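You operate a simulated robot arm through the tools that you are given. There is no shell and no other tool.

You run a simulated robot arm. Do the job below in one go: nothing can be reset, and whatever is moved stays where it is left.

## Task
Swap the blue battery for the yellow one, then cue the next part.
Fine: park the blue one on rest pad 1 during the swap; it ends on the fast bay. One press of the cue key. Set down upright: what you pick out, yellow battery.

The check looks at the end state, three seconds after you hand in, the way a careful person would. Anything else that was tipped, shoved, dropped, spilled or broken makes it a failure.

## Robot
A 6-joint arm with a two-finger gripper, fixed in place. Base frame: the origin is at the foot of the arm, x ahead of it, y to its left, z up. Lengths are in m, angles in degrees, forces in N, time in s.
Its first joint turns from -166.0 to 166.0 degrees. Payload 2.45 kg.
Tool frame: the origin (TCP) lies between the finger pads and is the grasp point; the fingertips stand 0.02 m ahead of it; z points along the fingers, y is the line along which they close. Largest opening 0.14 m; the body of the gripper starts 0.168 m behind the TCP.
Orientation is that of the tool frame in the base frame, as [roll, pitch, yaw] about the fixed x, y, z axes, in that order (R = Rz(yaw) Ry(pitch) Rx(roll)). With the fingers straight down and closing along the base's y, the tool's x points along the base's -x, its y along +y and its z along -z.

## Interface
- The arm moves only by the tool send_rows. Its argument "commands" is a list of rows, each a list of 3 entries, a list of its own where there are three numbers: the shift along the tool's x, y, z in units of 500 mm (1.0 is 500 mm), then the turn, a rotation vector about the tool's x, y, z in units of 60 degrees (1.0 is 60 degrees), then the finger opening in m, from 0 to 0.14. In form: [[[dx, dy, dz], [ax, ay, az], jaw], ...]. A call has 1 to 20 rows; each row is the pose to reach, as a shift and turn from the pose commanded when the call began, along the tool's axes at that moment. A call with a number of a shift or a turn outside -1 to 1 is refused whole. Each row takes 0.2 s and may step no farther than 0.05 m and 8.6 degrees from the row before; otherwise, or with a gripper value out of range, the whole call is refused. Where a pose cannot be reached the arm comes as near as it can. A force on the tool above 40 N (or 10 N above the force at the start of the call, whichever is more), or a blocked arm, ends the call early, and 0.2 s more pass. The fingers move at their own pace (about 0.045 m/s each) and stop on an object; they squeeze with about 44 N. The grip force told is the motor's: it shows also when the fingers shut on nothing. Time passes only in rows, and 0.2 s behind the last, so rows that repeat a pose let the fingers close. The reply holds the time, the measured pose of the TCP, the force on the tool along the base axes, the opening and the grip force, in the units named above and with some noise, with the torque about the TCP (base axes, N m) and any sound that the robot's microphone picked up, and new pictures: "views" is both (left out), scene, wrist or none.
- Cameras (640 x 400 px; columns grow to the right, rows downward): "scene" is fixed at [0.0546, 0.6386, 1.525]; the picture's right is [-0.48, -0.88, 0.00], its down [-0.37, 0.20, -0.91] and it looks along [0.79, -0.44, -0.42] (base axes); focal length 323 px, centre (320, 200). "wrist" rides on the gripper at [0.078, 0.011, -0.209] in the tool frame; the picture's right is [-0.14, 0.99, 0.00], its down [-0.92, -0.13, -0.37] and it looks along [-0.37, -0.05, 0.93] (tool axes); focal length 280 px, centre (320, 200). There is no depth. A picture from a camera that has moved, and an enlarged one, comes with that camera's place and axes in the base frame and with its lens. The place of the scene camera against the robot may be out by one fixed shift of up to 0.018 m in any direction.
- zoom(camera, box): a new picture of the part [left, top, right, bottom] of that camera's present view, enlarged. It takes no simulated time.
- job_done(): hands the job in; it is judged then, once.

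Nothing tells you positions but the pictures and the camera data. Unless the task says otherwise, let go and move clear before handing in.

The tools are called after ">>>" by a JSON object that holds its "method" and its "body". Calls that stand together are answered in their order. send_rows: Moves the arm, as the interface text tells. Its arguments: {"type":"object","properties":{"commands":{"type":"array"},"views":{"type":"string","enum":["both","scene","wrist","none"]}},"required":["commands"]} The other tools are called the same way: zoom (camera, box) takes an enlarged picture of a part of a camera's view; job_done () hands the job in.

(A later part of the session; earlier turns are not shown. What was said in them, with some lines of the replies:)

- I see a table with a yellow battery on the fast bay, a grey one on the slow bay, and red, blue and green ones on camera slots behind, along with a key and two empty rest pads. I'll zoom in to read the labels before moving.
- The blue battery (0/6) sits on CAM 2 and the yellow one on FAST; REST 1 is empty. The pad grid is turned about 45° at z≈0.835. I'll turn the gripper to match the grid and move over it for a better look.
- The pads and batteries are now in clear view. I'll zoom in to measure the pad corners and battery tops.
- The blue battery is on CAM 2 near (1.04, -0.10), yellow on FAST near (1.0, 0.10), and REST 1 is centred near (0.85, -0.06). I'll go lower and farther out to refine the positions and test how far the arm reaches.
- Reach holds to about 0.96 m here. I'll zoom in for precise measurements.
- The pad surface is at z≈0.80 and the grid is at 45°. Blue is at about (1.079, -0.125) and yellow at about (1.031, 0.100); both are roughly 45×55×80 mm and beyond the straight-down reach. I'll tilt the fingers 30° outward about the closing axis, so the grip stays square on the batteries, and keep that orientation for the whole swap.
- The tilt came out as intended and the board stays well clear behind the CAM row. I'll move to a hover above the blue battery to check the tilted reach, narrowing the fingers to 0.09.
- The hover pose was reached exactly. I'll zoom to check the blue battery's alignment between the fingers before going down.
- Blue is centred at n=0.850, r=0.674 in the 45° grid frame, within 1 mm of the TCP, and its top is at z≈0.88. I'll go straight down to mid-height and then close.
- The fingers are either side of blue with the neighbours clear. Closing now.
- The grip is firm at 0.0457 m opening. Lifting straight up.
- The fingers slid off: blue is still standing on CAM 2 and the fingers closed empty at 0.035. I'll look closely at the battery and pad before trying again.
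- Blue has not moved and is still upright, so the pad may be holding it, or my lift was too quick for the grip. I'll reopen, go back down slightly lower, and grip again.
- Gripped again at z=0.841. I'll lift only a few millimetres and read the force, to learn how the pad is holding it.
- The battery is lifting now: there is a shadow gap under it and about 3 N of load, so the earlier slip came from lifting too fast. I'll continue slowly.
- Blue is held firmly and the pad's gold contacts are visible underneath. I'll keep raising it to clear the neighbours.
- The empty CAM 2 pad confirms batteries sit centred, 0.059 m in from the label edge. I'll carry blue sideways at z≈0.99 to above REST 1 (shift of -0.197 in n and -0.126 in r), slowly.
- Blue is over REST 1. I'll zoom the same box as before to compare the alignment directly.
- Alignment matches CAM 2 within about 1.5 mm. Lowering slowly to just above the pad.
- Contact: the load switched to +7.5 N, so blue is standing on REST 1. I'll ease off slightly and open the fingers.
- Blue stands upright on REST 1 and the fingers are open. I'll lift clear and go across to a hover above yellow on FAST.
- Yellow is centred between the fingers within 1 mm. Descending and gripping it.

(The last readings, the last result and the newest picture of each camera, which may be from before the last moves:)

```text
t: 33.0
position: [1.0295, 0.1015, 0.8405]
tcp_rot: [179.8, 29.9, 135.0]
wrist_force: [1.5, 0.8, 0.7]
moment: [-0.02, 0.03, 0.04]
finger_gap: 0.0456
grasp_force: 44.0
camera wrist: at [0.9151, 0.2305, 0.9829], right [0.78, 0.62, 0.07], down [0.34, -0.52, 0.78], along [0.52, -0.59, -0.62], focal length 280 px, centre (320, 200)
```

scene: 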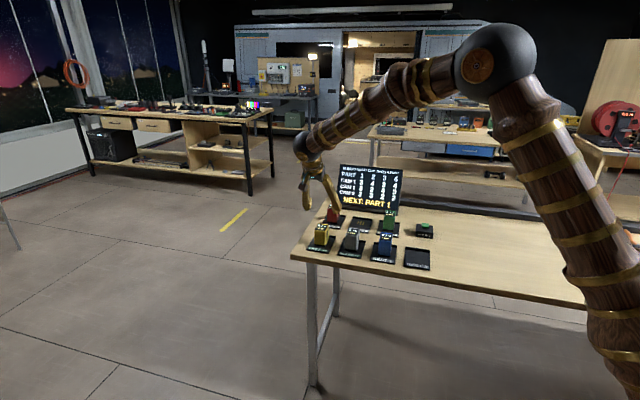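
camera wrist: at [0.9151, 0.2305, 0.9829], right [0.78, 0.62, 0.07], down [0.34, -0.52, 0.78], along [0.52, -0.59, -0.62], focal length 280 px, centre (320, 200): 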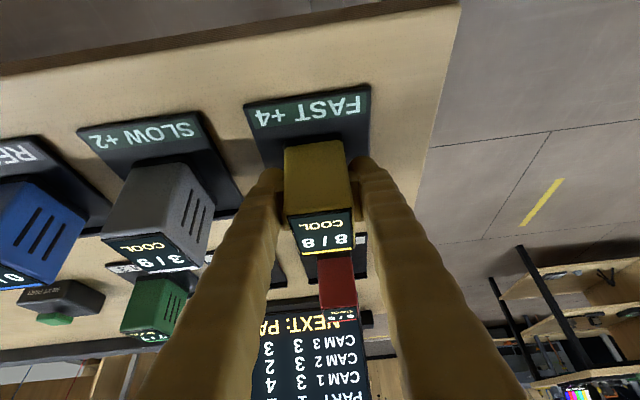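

Yellow is gripped at 0.0456 m opening. Lifting it gently, starting with very small steps.

>>> {"method": "send_rows", "body": {"commands": [[[-0.001, 0, -0.0017], [0, 0, 0], 0.02], [[-0.002, 0, -0.0035], [0, 0, 0], 0.02], [[-0.004, 0, -0.0069], [0, 0, 0], 0.02], [[-0.006, 0, -0.0104], [0, 0, 0], 0.02], [[-0.009, 0, -0.0156], [0, 0, 0], 0.02]], "views": "wrist"}}

```text
t: 34.2
position: [1.0292, 0.1017, 0.8501]
tcp_rot: [179.9, 30.0, 135.0]
wrist_force: [0.1, 0.4, -3.3]
moment: [0.0, -0.02, -0.02]
finger_gap: 0.0454
grasp_force: 43.9
camera wrist: at [0.9152, 0.2301, 0.9921], right [0.78, 0.62, 0.07], down [0.34, -0.52, 0.78], along [0.52, -0.59, -0.62], focal length 280 px, centre (320, 200)
```

wrist: 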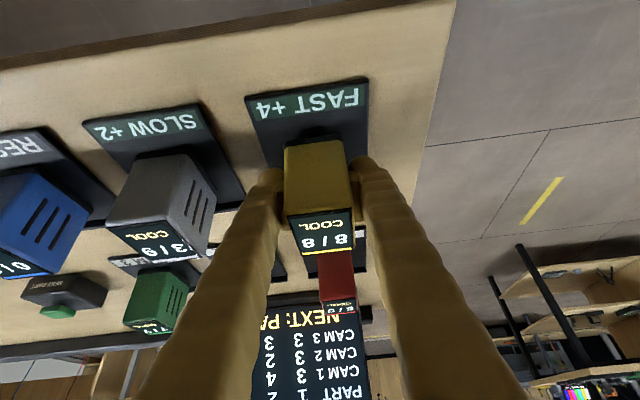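

Yellow came up with a 3.3 N load. Continuing slowly to travel height.

>>> {"method": "send_rows", "body": {"commands": [[[-0.004, 0, -0.0069], [0, 0, 0], 0.02], [[-0.011, 0, -0.0191], [0, 0, 0], 0.02], [[-0.019, 0, -0.0329], [0, 0, 0], 0.02], [[-0.028, 0, -0.0485], [0, 0, 0], 0.02], [[-0.037, 0, -0.0641], [0, 0, 0], 0.02], [[-0.046, 0, -0.0797], [0, 0, 0], 0.02], [[-0.055, 0, -0.0953], [0, 0, 0], 0.02], [[-0.064, 0, -0.1109], [0, 0, 0], 0.02], [[-0.073, 0, -0.1264], [0, 0, 0], 0.02], [[-0.082, 0, -0.142], [0, 0, 0], 0.02], [[-0.091, 0, -0.1576], [0, 0, 0], 0.02], [[-0.1, 0, -0.1732], [0, 0, 0], 0.02], [[-0.109, 0, -0.1888], [0, 0, 0], 0.02], [[-0.118, 0, -0.2044], [0, 0, 0], 0.02], [[-0.127, 0, -0.22], [0, 0, 0], 0.02], [[-0.134, 0, -0.2321], [0, 0, 0], 0.02], [[-0.138, 0, -0.239], [0, 0, 0], 0.02], [[-0.14, 0, -0.2425], [0, 0, 0], 0.02]], "views": "wrist"}}

```text
t: 38.0
position: [1.0286, 0.1005, 0.99]
tcp_rot: [-180.0, 30.0, 135.0]
wrist_force: [-0.2, 0.9, -4.0]
moment: [-0.01, 0.0, 0.0]
finger_gap: 0.0454
grasp_force: 43.9
camera wrist: at [0.9152, 0.2296, 1.1321], right [0.78, 0.62, 0.07], down [0.34, -0.52, 0.78], along [0.52, -0.59, -0.62], focal length 280 px, centre (320, 200)
```

wrist: 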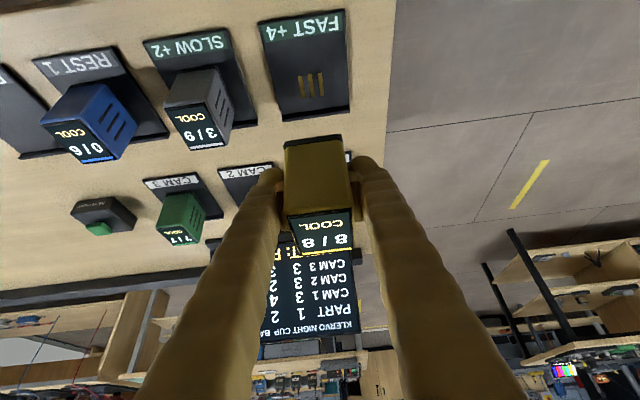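

Yellow is held high and the FAST pad is now empty. I'll zoom to record the FAST pad alignment for later, then carry yellow to CAM 2.

>>> {"method": "zoom", "body": {"camera": "wrist", "box": [240, 10, 400, 130]}}

>>> {"method": "send_rows", "body": {"commands": [[[-0.0034, -0.0025, 0.0019], [0, 0, 0], 0.02], [[-0.0135, -0.0101, 0.0078], [0, 0, 0], 0.02], [[-0.0303, -0.0227, 0.0175], [0, 0, 0], 0.02], [[-0.0505, -0.0378, 0.0292], [0, 0, 0], 0.02], [[-0.0741, -0.0554, 0.0428], [0, 0, 0], 0.02], [[-0.0977, -0.0731, 0.0564], [0, 0, 0], 0.02], [[-0.1213, -0.0907, 0.07], [0, 0, 0], 0.02], [[-0.1449, -0.1084, 0.0836], [0, 0, 0], 0.02], [[-0.1685, -0.126, 0.0973], [0, 0, 0], 0.02], [[-0.192, -0.1436, 0.1109], [0, 0, 0], 0.02], [[-0.2156, -0.1613, 0.1245], [0, 0, 0], 0.02], [[-0.2392, -0.1789, 0.1381], [0, 0, 0], 0.02], [[-0.2628, -0.1966, 0.1517], [0, 0, 0], 0.02], [[-0.2864, -0.2142, 0.1653], [0, 0, 0], 0.02], [[-0.3066, -0.2293, 0.177], [0, 0, 0], 0.02], [[-0.3234, -0.2419, 0.1867], [0, 0, 0], 0.02], [[-0.3335, -0.2495, 0.1926], [0, 0, 0], 0.02], [[-0.3369, -0.252, 0.1945], [0, 0, 0], 0.02]]}}

```text
3.33 times, centred on (320, 70) of wrist
camera zoom: at [0.9152, 0.2296, 1.1321], right [0.78, 0.62, 0.07], down [0.34, -0.52, 0.78], along [0.52, -0.59, -0.62], focal length 935 px, centre (320, 633)
```

zoom: 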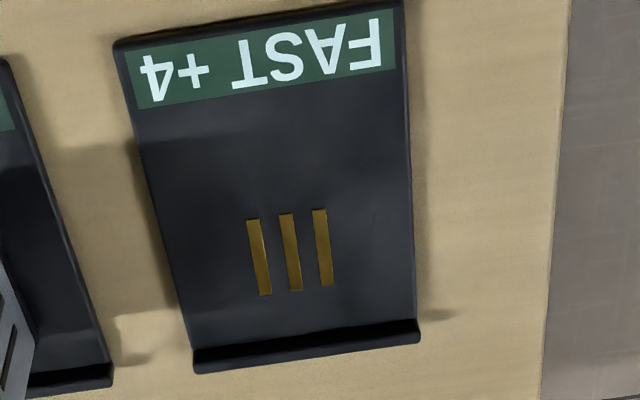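

```text
t: 41.8
position: [1.0764, -0.126, 0.9891]
tcp_rot: [180.0, 30.0, 135.0]
wrist_force: [-0.2, 0.0, -3.1]
moment: [0.01, 0.01, 0.04]
finger_gap: 0.0453
grasp_force: 43.8
camera wrist: at [0.9634, 0.0034, 1.1319], right [0.78, 0.62, 0.07], down [0.34, -0.52, 0.78], along [0.52, -0.59, -0.62], focal length 280 px, centre (320, 200)
```

scene: 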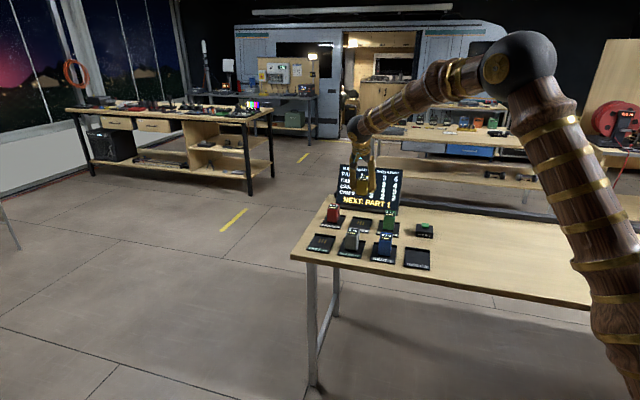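
wrist: 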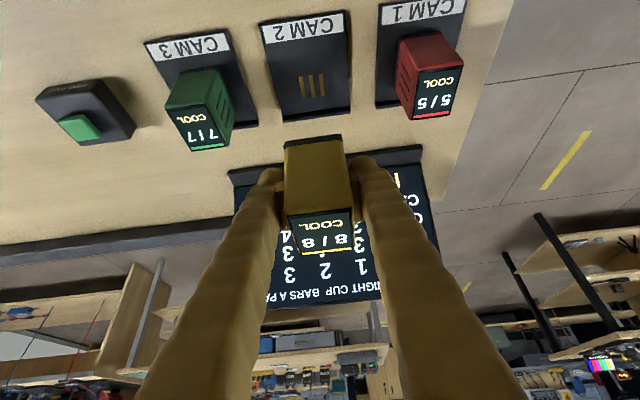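

>>> {"method": "zoom", "body": {"camera": "wrist", "box": [240, 10, 400, 130]}}

```text
3.33 times, centred on (320, 70) of wrist
camera zoom: at [0.9634, 0.0034, 1.1319], right [0.78, 0.62, 0.07], down [0.34, -0.52, 0.78], along [0.52, -0.59, -0.62], focal length 935 px, centre (320, 633)
```

zoom: 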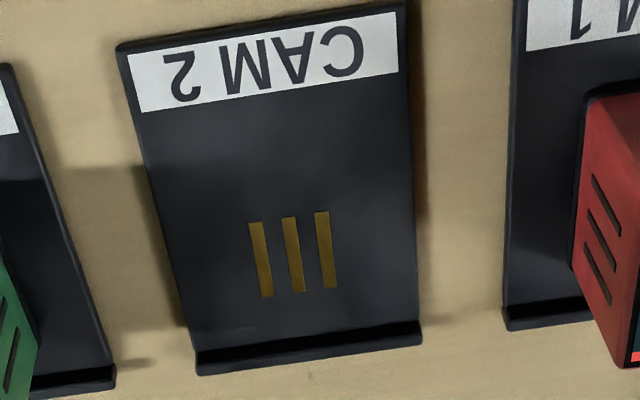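

The view matches the one taken when yellow was lifted off FAST, within about 1 mm. Lowering yellow onto CAM 2.

>>> {"method": "send_rows", "body": {"commands": [[[0.004, 0, 0.0069], [0, 0, 0], 0.02], [[0.012, 0, 0.0208], [0, 0, 0], 0.02], [[0.022, 0, 0.0381], [0, 0, 0], 0.02], [[0.033, 0, 0.0572], [0, 0, 0], 0.02], [[0.044, 0, 0.0762], [0, 0, 0], 0.02], [[0.055, 0, 0.0953], [0, 0, 0], 0.02], [[0.066, 0, 0.1143], [0, 0, 0], 0.02], [[0.077, 0, 0.1334], [0, 0, 0], 0.02], [[0.088, 0, 0.1524], [0, 0, 0], 0.02], [[0.099, 0, 0.1715], [0, 0, 0], 0.02], [[0.11, 0, 0.1905], [0, 0, 0], 0.02], [[0.12, 0, 0.2078], [0, 0, 0], 0.02], [[0.129, 0, 0.2234], [0, 0, 0], 0.02], [[0.136, 0, 0.2356], [0, 0, 0], 0.02], [[0.141, 0, 0.2442], [0, 0, 0], 0.02], [[0.144, 0, 0.2494], [0, 0, 0], 0.02]], "views": "wrist"}}

```text
t: 45.2
position: [1.0778, -0.1247, 0.8461]
tcp_rot: [179.9, 30.0, 135.0]
wrist_force: [-0.2, -0.5, -3.7]
moment: [0.01, 0.03, -0.02]
finger_gap: 0.0454
grasp_force: 44.4
camera wrist: at [0.9637, 0.0037, 0.9877], right [0.78, 0.62, 0.07], down [0.34, -0.52, 0.78], along [0.52, -0.59, -0.62], focal length 280 px, centre (320, 200)
```

wrist: 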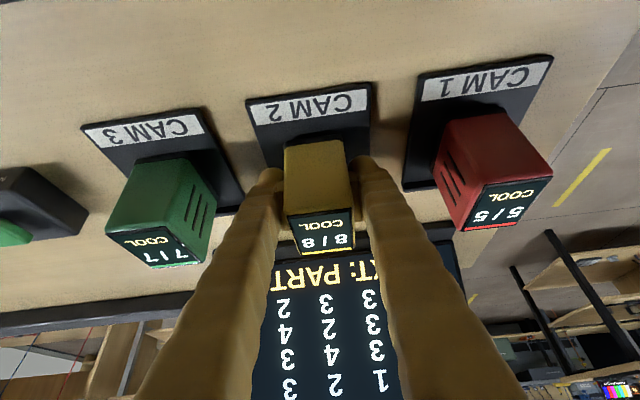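

>>> {"method": "send_rows", "body": {"commands": [[[0.0015, 0, 0.0026], [0, 0, 0], 0.02], [[0.003, 0, 0.0052], [0, 0, 0], 0.02], [[0.004, 0, 0.0069], [0, 0, 0], 0.02], [[0.005, 0, 0.0087], [0, 0, 0], 0.02]], "views": "none"}}

```text
t: 46.2
position: [1.0775, -0.1239, 0.8403]
tcp_rot: [179.9, 29.9, 134.9]
wrist_force: [-1.5, 0.0, 1.6]
moment: [-0.06, 0.09, -0.03]
finger_gap: 0.0453
grasp_force: 44.5
```

Contact made, with the load now at +1.6 N. Opening the fingers.

>>> {"method": "send_rows", "body": {"commands": [[[0, 0, 0], [0, 0, 0], 0.055], [[0, 0, 0], [0, 0, 0], 0.07], [[0, 0, 0], [0, 0, 0], 0.09], [[0, 0, 0], [0, 0, 0], 0.09], [[0, 0, 0], [0, 0, 0], 0.09]], "views": "wrist"}}

```text
t: 47.4
position: [1.0777, -0.1264, 0.8418]
tcp_rot: [179.9, 30.0, 135.0]
wrist_force: [-0.3, -0.7, 1.0]
moment: [-0.03, 0.01, 0.03]
finger_gap: 0.0902
grasp_force: 0.1
camera wrist: at [0.9636, 0.0035, 0.9827], right [0.78, 0.62, 0.07], down [0.34, -0.52, 0.78], along [0.52, -0.59, -0.62], focal length 280 px, centre (320, 200)
```

wrist: 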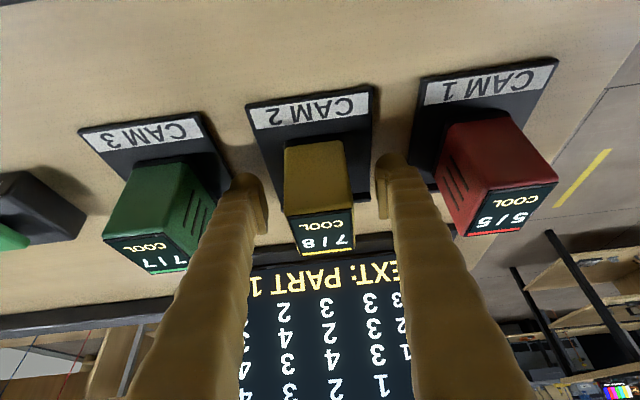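

The yellow readout seems to have changed to 7/8. I'll zoom in on it before lifting away.

>>> {"method": "zoom", "body": {"camera": "wrist", "box": [240, 80, 400, 260]}}

>>> {"method": "zoom", "body": {"camera": "scene", "box": [290, 160, 450, 280]}}

```text
2.22 times, centred on (320, 170) of wrist
camera zoom: at [0.9636, 0.0035, 0.9827], right [0.78, 0.62, 0.07], down [0.34, -0.52, 0.78], along [0.52, -0.59, -0.62], focal length 623 px, centre (320, 267)
```

zoom: 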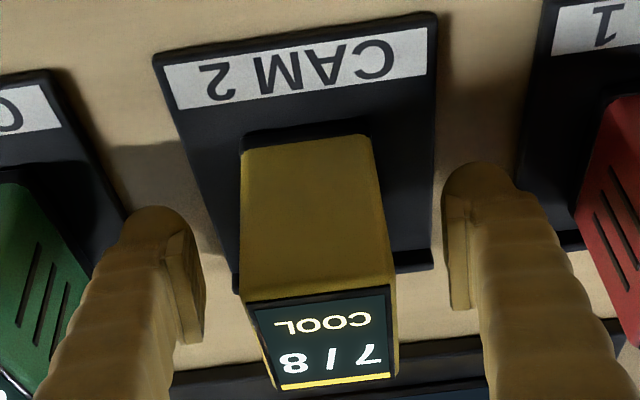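

```text
3.33 times, centred on (370, 220) of scene
camera zoom: at [0.0546, 0.6386, 1.525], right [-0.48, -0.88, 0.0], down [-0.37, 0.2, -0.91], along [0.79, -0.44, -0.42], focal length 1078 px, centre (153, 133)
```

zoom: 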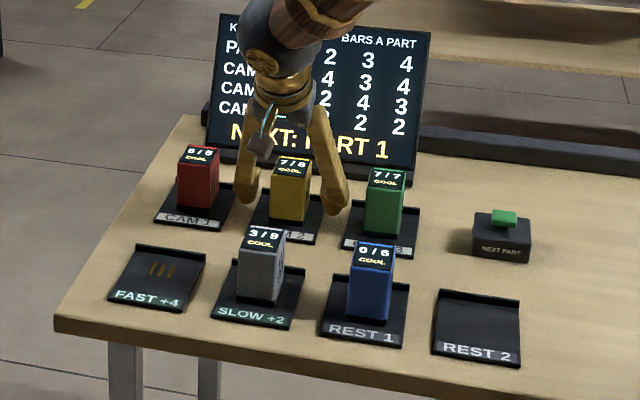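

Yellow is seated on CAM 2; the readout dropped one bar when it went into the camera slot, which looks like part of the set-up. I'll leave it, lift clear, and go back over blue on REST 1.

>>> {"method": "send_rows", "body": {"commands": [[[-0.01, 0, -0.0173], [0, 0, 0], 0.09], [[-0.035, 0, -0.0606], [0, 0, 0], 0.09], [[-0.07, 0, -0.1212], [0, 0, 0], 0.09], [[-0.105, 0, -0.1819], [0, 0, 0], 0.09], [[-0.13, 0, -0.2252], [0, 0, 0], 0.09], [[-0.079, -0.0378, -0.2546], [0, 0, 0], 0.09], [[-0.028, -0.0756, -0.2841], [0, 0, 0], 0.09], [[0.023, -0.1134, -0.3135], [0, 0, 0], 0.09], [[0.074, -0.1512, -0.343], [0, 0, 0], 0.09], [[0.125, -0.189, -0.3724], [0, 0, 0], 0.09], [[0.176, -0.2268, -0.4019], [0, 0, 0], 0.09], [[0.21, -0.252, -0.4215], [0, 0, 0], 0.09], [[0.21, -0.252, -0.4215], [0, 0, 0], 0.09]]}}

```text
t: 50.2
position: [0.8485, -0.075, 0.9711]
tcp_rot: [179.9, 30.1, 135.0]
wrist_force: [0.0, 0.9, -0.3]
moment: [0.0, -0.01, 0.01]
finger_gap: 0.0901
grasp_force: 0.1
camera wrist: at [0.7353, 0.0534, 1.1128], right [0.78, 0.62, 0.07], down [0.34, -0.52, 0.78], along [0.52, -0.59, -0.62], focal length 280 px, centre (320, 200)
```

scene: 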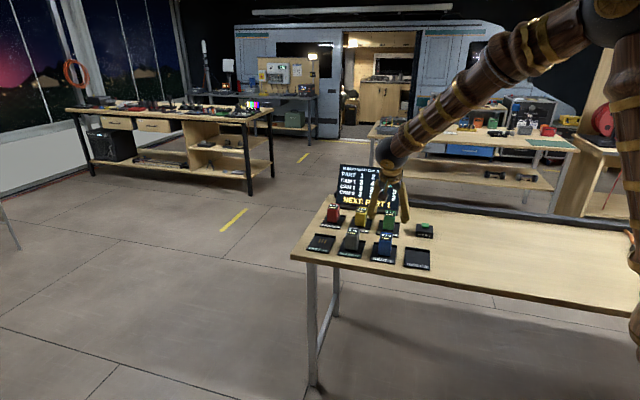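
wrist: 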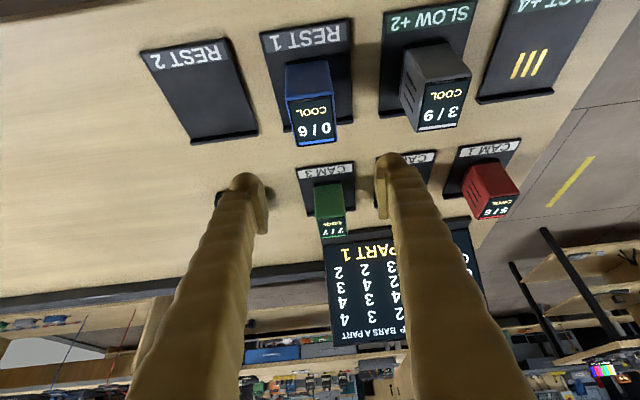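

Blue is aligned between the fingers as before. Descending and gripping.

>>> {"method": "send_rows", "body": {"commands": [[[0.025, 0, 0.0433], [0, 0, 0], 0.09], [[0.06, 0, 0.1039], [0, 0, 0], 0.09], [[0.095, 0, 0.1645], [0, 0, 0], 0.09], [[0.118, 0, 0.2044], [0, 0, 0], 0.09], [[0.13, 0, 0.2252], [0, 0, 0], 0.09], [[0.13, 0, 0.2252], [0, 0, 0], 0.09], [[0.13, 0, 0.2252], [0, 0, 0], 0.06], [[0.13, 0, 0.2252], [0, 0, 0], 0.03], [[0.13, 0, 0.2252], [0, 0, 0], 0.02], [[0.13, 0, 0.2252], [0, 0, 0], 0.02], [[0.13, 0, 0.2252], [0, 0, 0], 0.02]], "views": "wrist"}}

```text
t: 52.6
position: [0.8497, -0.0758, 0.8417]
tcp_rot: [179.9, 30.1, 134.9]
wrist_force: [0.7, 0.5, 0.0]
moment: [-0.05, 0.01, 0.0]
finger_gap: 0.0453
grasp_force: 43.9
camera wrist: at [0.7354, 0.0529, 0.9832], right [0.78, 0.62, 0.07], down [0.34, -0.52, 0.78], along [0.52, -0.59, -0.62], focal length 280 px, centre (320, 200)
```

wrist: 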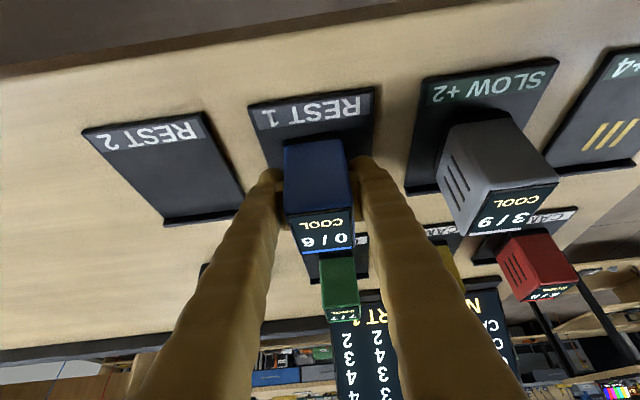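

Gripped. Lifting slowly to travel height.

>>> {"method": "send_rows", "body": {"commands": [[[-0.001, 0, -0.0017], [0, 0, 0], 0.02], [[-0.003, 0, -0.0052], [0, 0, 0], 0.02], [[-0.006, 0, -0.0104], [0, 0, 0], 0.02], [[-0.01, 0, -0.0173], [0, 0, 0], 0.02], [[-0.016, 0, -0.0277], [0, 0, 0], 0.02], [[-0.024, 0, -0.0416], [0, 0, 0], 0.02], [[-0.033, 0, -0.0572], [0, 0, 0], 0.02], [[-0.042, 0, -0.0727], [0, 0, 0], 0.02], [[-0.051, 0, -0.0883], [0, 0, 0], 0.02], [[-0.06, 0, -0.1039], [0, 0, 0], 0.02], [[-0.069, 0, -0.1195], [0, 0, 0], 0.02], [[-0.078, 0, -0.1351], [0, 0, 0], 0.02], [[-0.087, 0, -0.1507], [0, 0, 0], 0.02], [[-0.096, 0, -0.1663], [0, 0, 0], 0.02], [[-0.105, 0, -0.1819], [0, 0, 0], 0.02], [[-0.114, 0, -0.1974], [0, 0, 0], 0.02], [[-0.124, 0, -0.2148], [0, 0, 0], 0.02], [[-0.134, 0, -0.2321], [0, 0, 0], 0.02], [[-0.143, 0, -0.2477], [0, 0, 0], 0.02], [[-0.149, 0, -0.2581], [0, 0, 0], 0.02]], "views": "wrist"}}

```text
t: 56.8
position: [0.8505, -0.0751, 0.9902]
tcp_rot: [180.0, 30.0, 135.0]
wrist_force: [0.2, -0.2, -3.1]
moment: [-0.01, 0.0, 0.02]
finger_gap: 0.0455
grasp_force: 44.7
camera wrist: at [0.7358, 0.053, 1.1319], right [0.78, 0.62, 0.07], down [0.34, -0.52, 0.78], along [0.52, -0.59, -0.62], focal length 280 px, centre (320, 200)
```

wrist: 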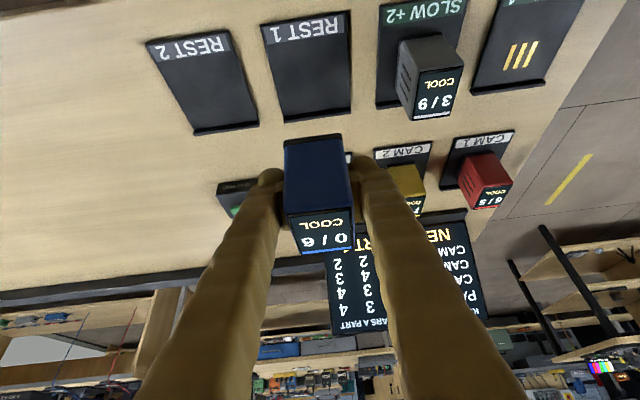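

Blue is up and steady. Carrying it straight along the row, over the grey battery with about 7 cm clearance, to FAST.

>>> {"method": "send_rows", "body": {"commands": [[[0, 0.0025, 0], [0, 0, 0], 0.02], [[0, 0.01, 0], [0, 0, 0], 0.02], [[0, 0.025, 0], [0, 0, 0], 0.02], [[-0.0003, 0.05, 0.0002], [0, 0, 0], 0.02], [[-0.0005, 0.08, 0.0003], [0, 0, 0], 0.02], [[-0.0007, 0.111, 0.0004], [0, 0, 0], 0.02], [[-0.001, 0.141, 0.0005], [0, 0, 0], 0.02], [[-0.0012, 0.171, 0.0007], [0, 0, 0], 0.02], [[-0.0014, 0.202, 0.0008], [0, 0, 0], 0.02], [[-0.0016, 0.232, 0.0009], [0, 0, 0], 0.02], [[-0.0018, 0.262, 0.001], [0, 0, 0], 0.02], [[-0.002, 0.292, 0.0012], [0, 0, 0], 0.02], [[-0.0022, 0.323, 0.0013], [0, 0, 0], 0.02], [[-0.0024, 0.353, 0.0014], [0, 0, 0], 0.02], [[-0.0027, 0.383, 0.0015], [0, 0, 0], 0.02], [[-0.0029, 0.413, 0.0016], [0, 0, 0], 0.02], [[-0.0031, 0.444, 0.0018], [0, 0, 0], 0.02], [[-0.0033, 0.474, 0.0019], [0, 0, 0], 0.02], [[-0.0034, 0.494, 0.002], [0, 0, 0], 0.02], [[-0.0035, 0.504, 0.002], [0, 0, 0], 0.02]]}}

```text
t: 61.0
position: [1.0302, 0.1011, 0.99]
tcp_rot: [-180.0, 30.1, 135.0]
wrist_force: [0.4, 0.9, -2.7]
moment: [-0.05, 0.0, -0.01]
finger_gap: 0.0453
grasp_force: 43.9
camera wrist: at [0.9154, 0.2298, 1.1319], right [0.78, 0.62, 0.07], down [0.34, -0.52, 0.78], along [0.52, -0.59, -0.62], focal length 280 px, centre (320, 200)
```

scene: 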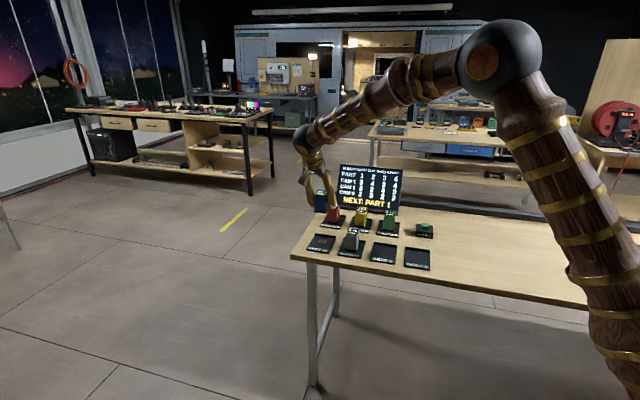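
wrist: 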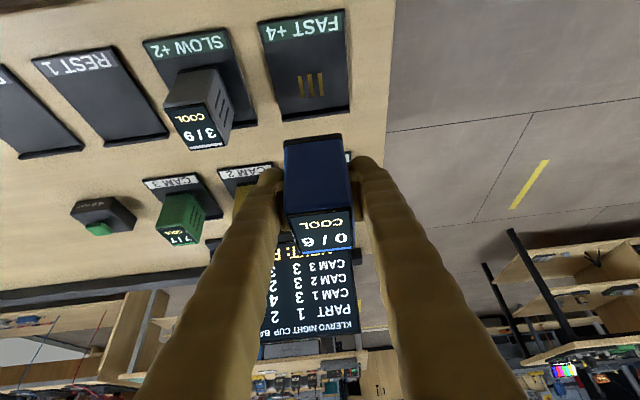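

The camera sits where it was when yellow was lifted off FAST, so blue is aligned. Lowering.

>>> {"method": "send_rows", "body": {"commands": [[[0.004, 0, 0.0069], [0, 0, 0], 0.02], [[0.012, 0, 0.0208], [0, 0, 0], 0.02], [[0.022, 0, 0.0381], [0, 0, 0], 0.02], [[0.033, 0, 0.0572], [0, 0, 0], 0.02], [[0.044, 0, 0.0762], [0, 0, 0], 0.02], [[0.055, 0, 0.0953], [0, 0, 0], 0.02], [[0.066, 0, 0.1143], [0, 0, 0], 0.02], [[0.077, 0, 0.1334], [0, 0, 0], 0.02], [[0.088, 0, 0.1524], [0, 0, 0], 0.02], [[0.099, 0, 0.1715], [0, 0, 0], 0.02], [[0.11, 0, 0.1905], [0, 0, 0], 0.02], [[0.12, 0, 0.2078], [0, 0, 0], 0.02], [[0.129, 0, 0.2234], [0, 0, 0], 0.02], [[0.136, 0, 0.2356], [0, 0, 0], 0.02], [[0.141, 0, 0.2442], [0, 0, 0], 0.02], [[0.144, 0, 0.2494], [0, 0, 0], 0.02]], "views": "wrist"}}

```text
t: 64.4
position: [1.0292, 0.1, 0.8456]
tcp_rot: [179.9, 29.9, 135.0]
wrist_force: [-0.2, -0.5, -2.7]
moment: [0.02, 0.02, -0.02]
finger_gap: 0.0454
grasp_force: 43.9
camera wrist: at [0.9151, 0.2301, 0.9878], right [0.78, 0.62, 0.07], down [0.34, -0.52, 0.78], along [0.52, -0.59, -0.62], focal length 280 px, centre (320, 200)
```

wrist: 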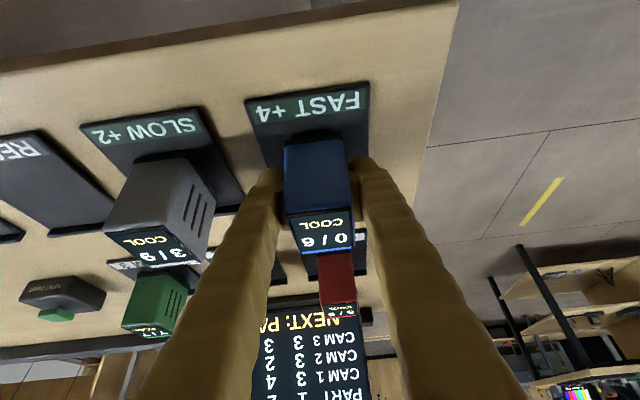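

>>> {"method": "send_rows", "body": {"commands": [[[0.0015, 0, 0.0026], [0, 0, 0], 0.02], [[0.003, 0, 0.0052], [0, 0, 0], 0.02], [[0.004, 0, 0.0069], [0, 0, 0], 0.02], [[0.005, 0, 0.0087], [0, 0, 0], 0.02]], "views": "none"}}

```text
t: 65.4
position: [1.0292, 0.1015, 0.8425]
tcp_rot: [179.9, 30.0, 134.9]
wrist_force: [-2.2, -0.4, 2.0]
moment: [-0.11, 0.14, -0.03]
finger_gap: 0.0452
grasp_force: 44.3
```

Blue is in contact with the FAST pad (+2 N). Opening the fingers.

>>> {"method": "send_rows", "body": {"commands": [[[0, 0, 0], [0, 0, 0], 0.055], [[0, 0, 0], [0, 0, 0], 0.07], [[0, 0, 0], [0, 0, 0], 0.09], [[0, 0, 0], [0, 0, 0], 0.09], [[0, 0, 0], [0, 0, 0], 0.09]], "views": "wrist"}}

```text
t: 66.6
position: [1.0298, 0.1009, 0.8414]
tcp_rot: [179.9, 30.0, 135.0]
wrist_force: [0.1, 0.6, -0.6]
moment: [-0.02, 0.02, -0.03]
finger_gap: 0.0903
grasp_force: 0.1
camera wrist: at [0.9153, 0.2301, 0.983], right [0.78, 0.62, 0.07], down [0.34, -0.52, 0.78], along [0.52, -0.59, -0.62], focal length 280 px, centre (320, 200)
```

wrist: 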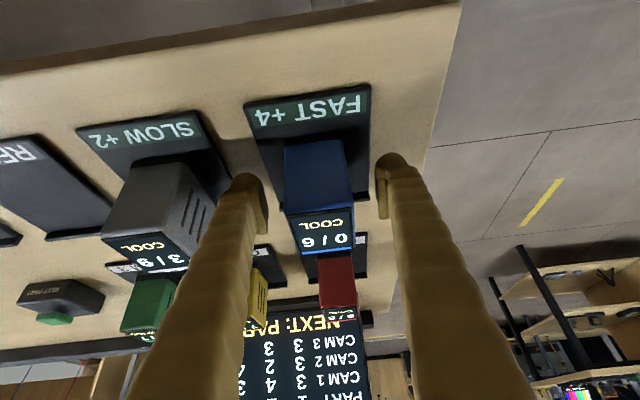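

Blue stands on FAST. I'll lift straight up clear of it and check the layout.

>>> {"method": "send_rows", "body": {"commands": [[[-0.01, 0, -0.0173], [0, 0, 0], 0.09], [[-0.035, 0, -0.0606], [0, 0, 0], 0.09], [[-0.07, 0, -0.1212], [0, 0, 0], 0.09], [[-0.105, 0, -0.1819], [0, 0, 0], 0.09], [[-0.14, 0, -0.2425], [0, 0, 0], 0.09], [[-0.18, 0, -0.3118], [0, 0, 0], 0.09], [[-0.18, 0, -0.3118], [0, 0, 0], 0.09]]}}

```text
t: 68.2
position: [1.0279, 0.1022, 1.02]
tcp_rot: [179.8, 30.0, 135.0]
wrist_force: [-0.1, 1.0, -0.6]
moment: [-0.01, 0.01, 0.04]
finger_gap: 0.0903
grasp_force: 0.1
camera wrist: at [0.9149, 0.23, 1.1632], right [0.78, 0.62, 0.07], down [0.34, -0.52, 0.78], along [0.52, -0.59, -0.62], focal length 280 px, centre (320, 200)
```

scene: 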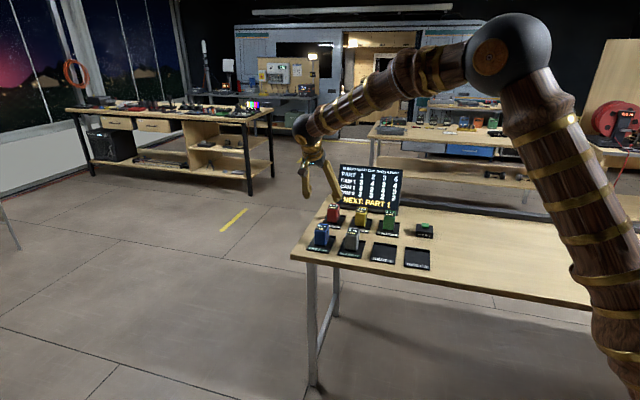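
wrist: 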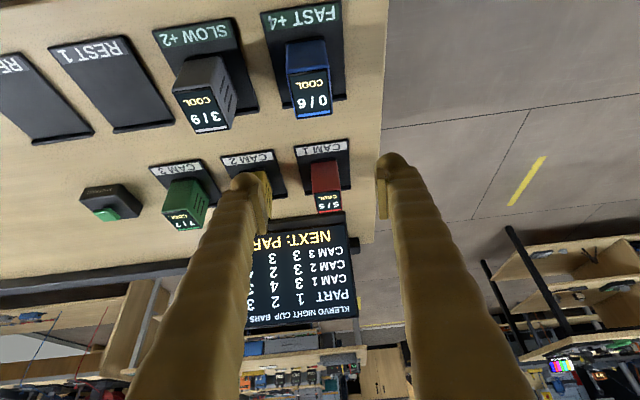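

Both batteries stand in their new places. Now I'll move over to the cue key, bringing the tool back to vertical and closing the fingers for a poke.

>>> {"method": "send_rows", "body": {"commands": [[[-0.0179, -0.0709, 0.0104], [0, 0.0455, 0], 0.09], [[-0.0359, -0.1418, 0.0207], [0, 0.0909, 0], 0.08], [[-0.0538, -0.2127, 0.0311], [0, 0.1364, 0], 0.06], [[-0.0718, -0.2836, 0.0415], [0, 0.1818, 0], 0.04], [[-0.0897, -0.3545, 0.0518], [0, 0.2273, 0], 0.02], [[-0.1077, -0.4255, 0.0622], [0, 0.2727, 0], 0.0], [[-0.1256, -0.4964, 0.0725], [0, 0.3182, 0], 0.0], [[-0.1436, -0.5673, 0.0829], [0, 0.3636, 0], 0.0], [[-0.1615, -0.6382, 0.0933], [0, 0.4091, 0], 0.0], [[-0.1795, -0.7091, 0.1036], [0, 0.4545, 0], 0.0], [[-0.1974, -0.78, 0.114], [0, 0.5, 0], 0.0], [[-0.1974, -0.78, 0.114], [0, 0.5, 0], 0.0]]}}

```text
t: 70.8
position: [0.8335, -0.2566, 1.02]
tcp_rot: [179.9, 0.0, 135.0]
wrist_force: [0.4, -0.6, 0.0]
moment: [-0.04, 0.0, 0.0]
finger_gap: 0.0
grasp_force: 30.1
camera wrist: at [0.7867, -0.194, 1.2292], right [0.8, 0.6, 0.0], down [0.56, -0.74, 0.37], along [0.22, -0.29, -0.93], focal length 280 px, centre (320, 200)
```

scene: 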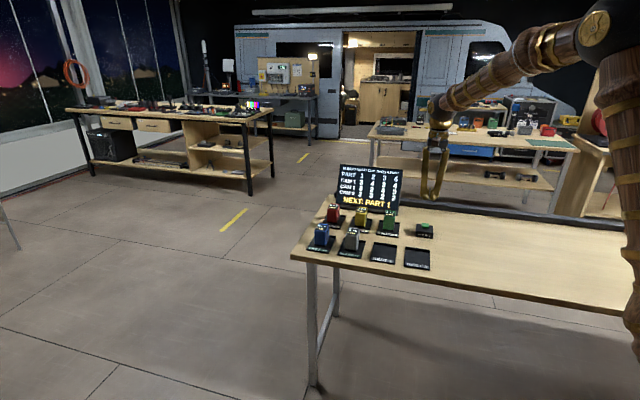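
wrist: 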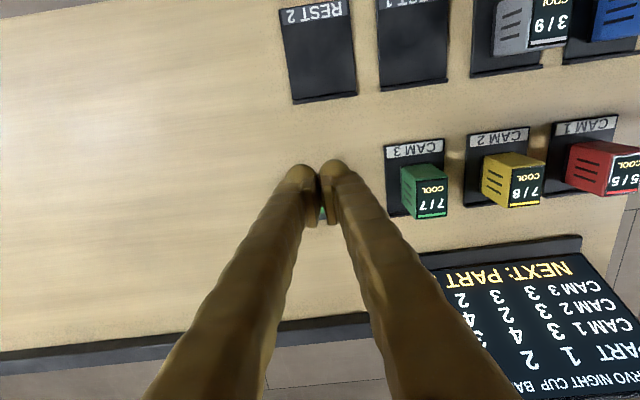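

The key is hidden behind the closed fingers. I'll step sideways by 0.1 m to see it.

>>> {"method": "send_rows", "body": {"commands": [[[0, 0.08, 0], [0, 0, 0], 0.0], [[0, 0.16, 0], [0, 0, 0], 0.0], [[0, 0.22, 0], [0, 0, 0], 0.0], [[0, 0.22, 0], [0, 0, 0], 0.0]], "views": "wrist"}}

>>> {"method": "zoom", "body": {"camera": "wrist", "box": [170, 150, 330, 270]}}

```text
t: 71.8
position: [0.911, -0.1779, 1.0215]
tcp_rot: [179.9, 0.0, 134.9]
wrist_force: [0.5, -1.5, 0.3]
moment: [-0.03, 0.0, 0.04]
finger_gap: 0.0001
grasp_force: 29.8
camera wrist: at [0.8648, -0.1155, 1.23], right [0.8, 0.6, 0.0], down [0.56, -0.74, 0.37], along [0.22, -0.29, -0.93], focal length 280 px, centre (320, 200)
```

wrist: 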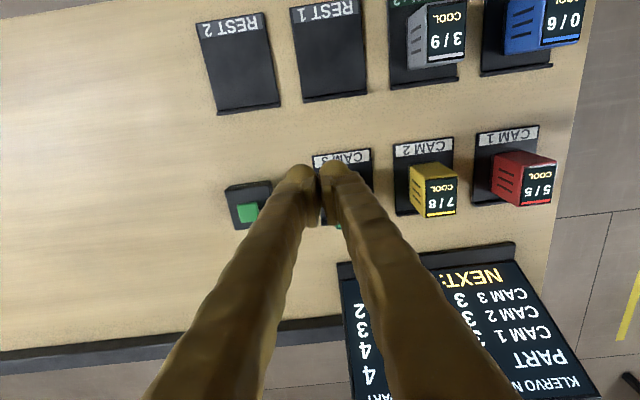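

```text
3.33 times, centred on (250, 210) of wrist
camera zoom: at [0.8648, -0.1155, 1.23], right [0.8, 0.6, 0.0], down [0.56, -0.74, 0.37], along [0.22, -0.29, -0.93], focal length 935 px, centre (553, 167)
```

zoom: 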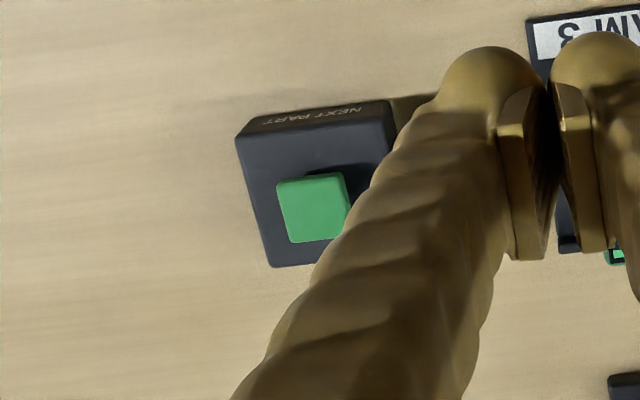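

The key cap is about 30 mm square, centred near (0.8845, -0.321), with its top at z≈0.845. I'll move above it and stop with the fingertips about 3.5 cm over the cap.

>>> {"method": "send_rows", "body": {"commands": [[[-0.0413, -0.06, 0], [0, 0, 0], 0.0], [[-0.0825, -0.12, 0], [0, 0, 0], 0.0], [[-0.1238, -0.18, 0], [0, 0, 0], 0.0], [[-0.165, -0.24, 0], [0, 0, 0], 0.0], [[-0.165, -0.24, 0.08], [0, 0, 0], 0.0], [[-0.165, -0.24, 0.16], [0, 0, 0], 0.0], [[-0.165, -0.24, 0.24], [0, 0, 0], 0.0], [[-0.165, -0.24, 0.24], [0, 0, 0], 0.0]]}}

>>> {"method": "zoom", "body": {"camera": "scene", "box": [380, 180, 460, 250]}}

>>> {"method": "zoom", "body": {"camera": "wrist", "box": [240, 120, 400, 240]}}

```text
t: 73.6
position: [0.8863, -0.3212, 0.9003]
tcp_rot: [179.9, 0.0, 135.0]
wrist_force: [0.4, 0.2, -1.0]
moment: [0.03, 0.04, -0.01]
finger_gap: 0.0
grasp_force: 29.7
camera wrist: at [0.8381, -0.2593, 1.1088], right [0.8, 0.6, 0.0], down [0.56, -0.74, 0.37], along [0.22, -0.29, -0.93], focal length 280 px, centre (320, 200)
```

scene: 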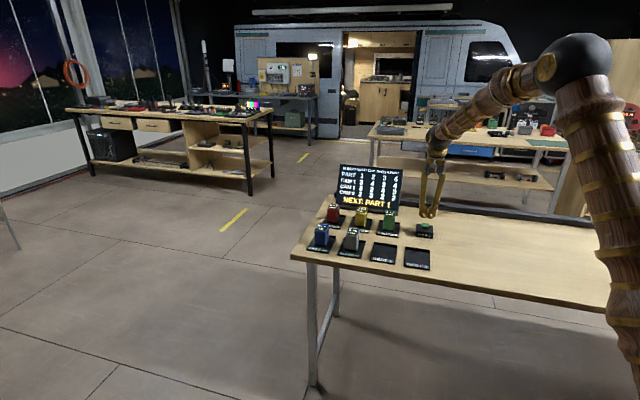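
wrist: 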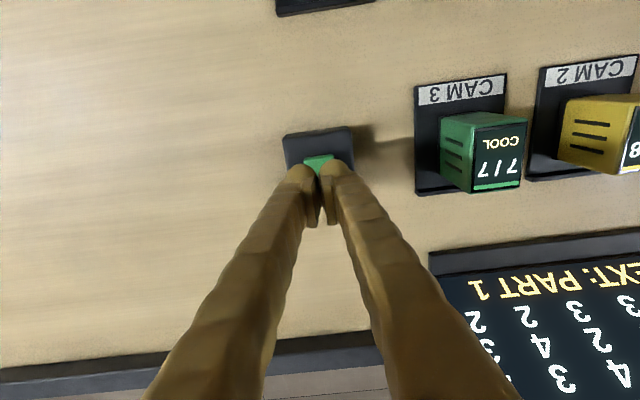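

```text
5.71 times, centred on (420, 215) of scene
camera zoom: at [0.0546, 0.6386, 1.525], right [-0.48, -0.88, 0.0], down [-0.37, 0.2, -0.91], along [0.79, -0.44, -0.42], focal length 1848 px, centre (-251, 114)
```

zoom: 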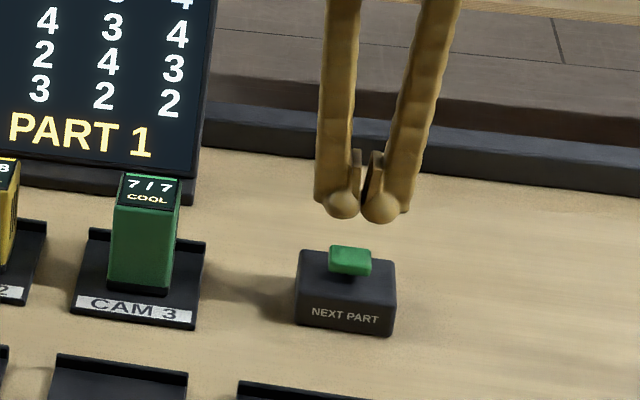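

```text
3.33 times, centred on (320, 180) of wrist
camera zoom: at [0.8381, -0.2593, 1.1088], right [0.8, 0.6, 0.0], down [0.56, -0.74, 0.37], along [0.22, -0.29, -0.93], focal length 935 px, centre (320, 267)
```

zoom: 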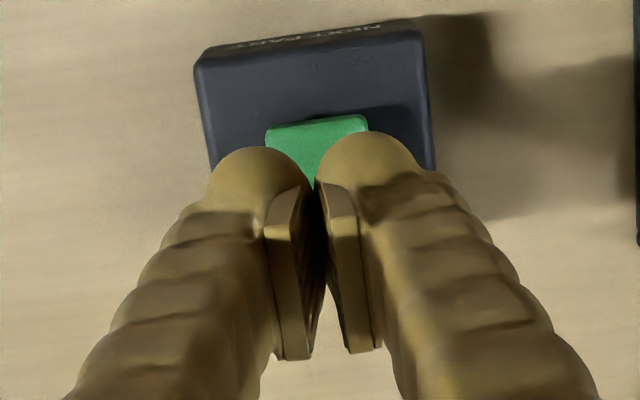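

The fingertips are centred over the cap. I'll come down to just above it, then press slowly and listen for the click.

>>> {"method": "send_rows", "body": {"commands": [[[0.0016, 0.0, 0.02], [0, 0, 0], 0.0], [[0.0016, 0.0, 0.04], [0, 0, 0], 0.0], [[0.0016, 0.0, 0.056], [0, 0, 0], 0.0], [[0.0016, 0.0, 0.056], [0, 0, 0], 0.0]], "views": "none"}}

>>> {"method": "zoom", "body": {"camera": "scene", "box": [400, 200, 450, 245]}}

```text
t: 74.6
position: [0.8849, -0.3205, 0.8731]
tcp_rot: [179.9, 0.0, 135.0]
wrist_force: [-0.1, 0.0, -0.2]
moment: [-0.02, -0.01, 0.0]
finger_gap: 0.0002
grasp_force: 29.0
```

```text
8.89 times, centred on (425, 222) of scene
camera zoom: at [0.0546, 0.6386, 1.525], right [-0.48, -0.88, 0.0], down [-0.37, 0.2, -0.91], along [0.79, -0.44, -0.42], focal length 2875 px, centre (-613, 0)
```

zoom: 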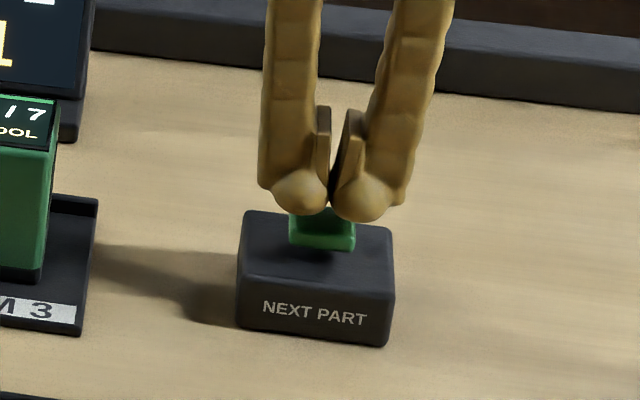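

>>> {"method": "send_rows", "body": {"commands": [[[0, 0, 0.004], [0, 0, 0], 0.0], [[0, 0, 0.008], [0, 0, 0], 0.0], [[0, 0, 0.012], [0, 0, 0], 0.0]], "views": "scene"}}

```text
t: 75.4
position: [0.8845, -0.3205, 0.8671]
tcp_rot: [179.9, 0.0, 134.9]
wrist_force: [-0.6, -0.7, -0.6]
moment: [0.01, 0.0, 0.03]
finger_gap: 0.0
grasp_force: 29.7
```

scene: 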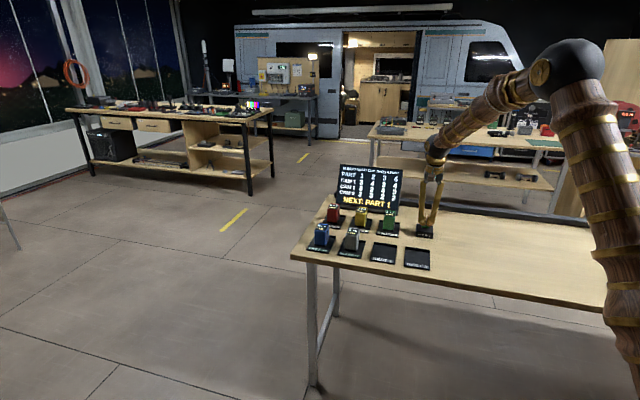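

>>> {"method": "send_rows", "body": {"commands": [[[0, 0, 0.004], [0, 0, 0], 0.0], [[0, 0, 0.008], [0, 0, 0], 0.0], [[0, 0, 0.012], [0, 0, 0], 0.0]], "views": "none"}}

```text
t: 76.2
position: [0.885, -0.3211, 0.861]
tcp_rot: [179.9, 0.0, 135.0]
wrist_force: [0.9, 0.1, 4.0]
moment: [0.0, -0.02, -0.02]
finger_gap: 0.0061
grasp_force: 29.4
heard: click
```

A click was heard with 4 N on the tool. Retracting straight up and checking that the board advanced.

>>> {"method": "send_rows", "body": {"commands": [[[0, 0, -0.02], [0, 0, 0], 0.0], [[0, 0, -0.08], [0, 0, 0], 0.0], [[0, 0, -0.16], [0, 0, 0], 0.0], [[0, 0, -0.24], [0, 0, 0], 0.0], [[0, 0, -0.32], [0, 0, 0], 0.0], [[0, 0, -0.32], [0, 0, 0], 0.0]]}}

>>> {"method": "zoom", "body": {"camera": "scene", "box": [290, 160, 450, 280]}}

```text
t: 77.6
position: [0.884, -0.3205, 1.02]
tcp_rot: [179.9, 0.0, 134.9]
wrist_force: [-0.1, 0.7, -0.2]
moment: [0.03, 0.02, 0.01]
finger_gap: 0.0001
grasp_force: 29.3
camera wrist: at [0.8373, -0.2577, 1.2296], right [0.8, 0.6, 0.0], down [0.56, -0.74, 0.37], along [0.22, -0.29, -0.93], focal length 280 px, centre (320, 200)
```

scene: 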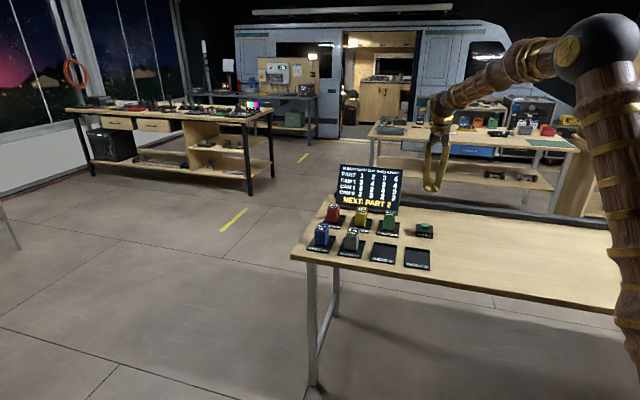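
wrist: 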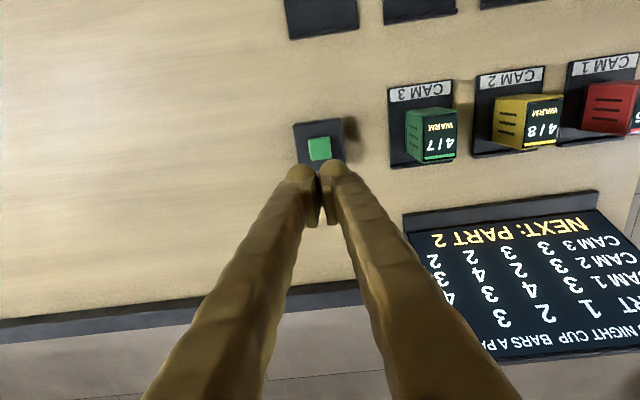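

```text
3.33 times, centred on (370, 220) of scene
camera zoom: at [0.0546, 0.6386, 1.525], right [-0.48, -0.88, 0.0], down [-0.37, 0.2, -0.91], along [0.79, -0.44, -0.42], focal length 1078 px, centre (153, 133)
```

zoom: 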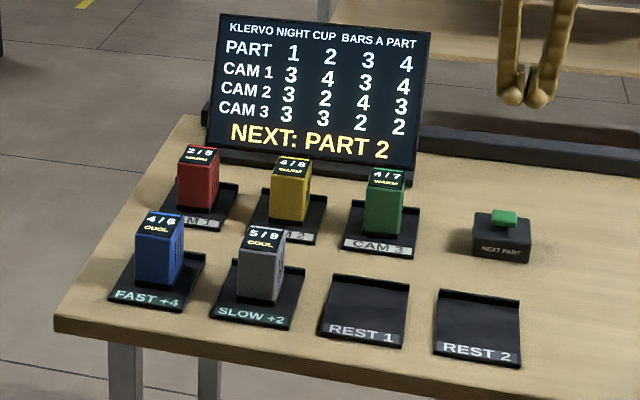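

The press registered once: the board reads "NEXT: PART 2", yellow on CAM 2 shows 4/8, and blue on FAST has charged to 4/6. Everything is upright and the arm is clear, so I'm handing in.

>>> {"method": "job_done", "body": {}}

```text
The job is handed in.
```

The swap is done. The yellow battery now stands upright on CAM 2, and the blue one is on the fast bay after being parked on rest pad 1. I pressed the cue key once, and the board moved on to "NEXT: PART 2".

- **Slip on the first pick:** my first lift of the blue battery was too fast and the fingers slid off. The battery stayed upright in its slot and didn't move. I gripped it again and lifted slowly.
- **Yellow charge:** the yellow battery's readout dropped from 8/8 to 7/8 when I set it into CAM 2. I took that as part of the set-up and left it alone.
- **After the press:** yellow read 4/8 and blue had charged to 4/6. Nothing looked tipped or shifted in the last picture, and the arm was clear when I handed in.
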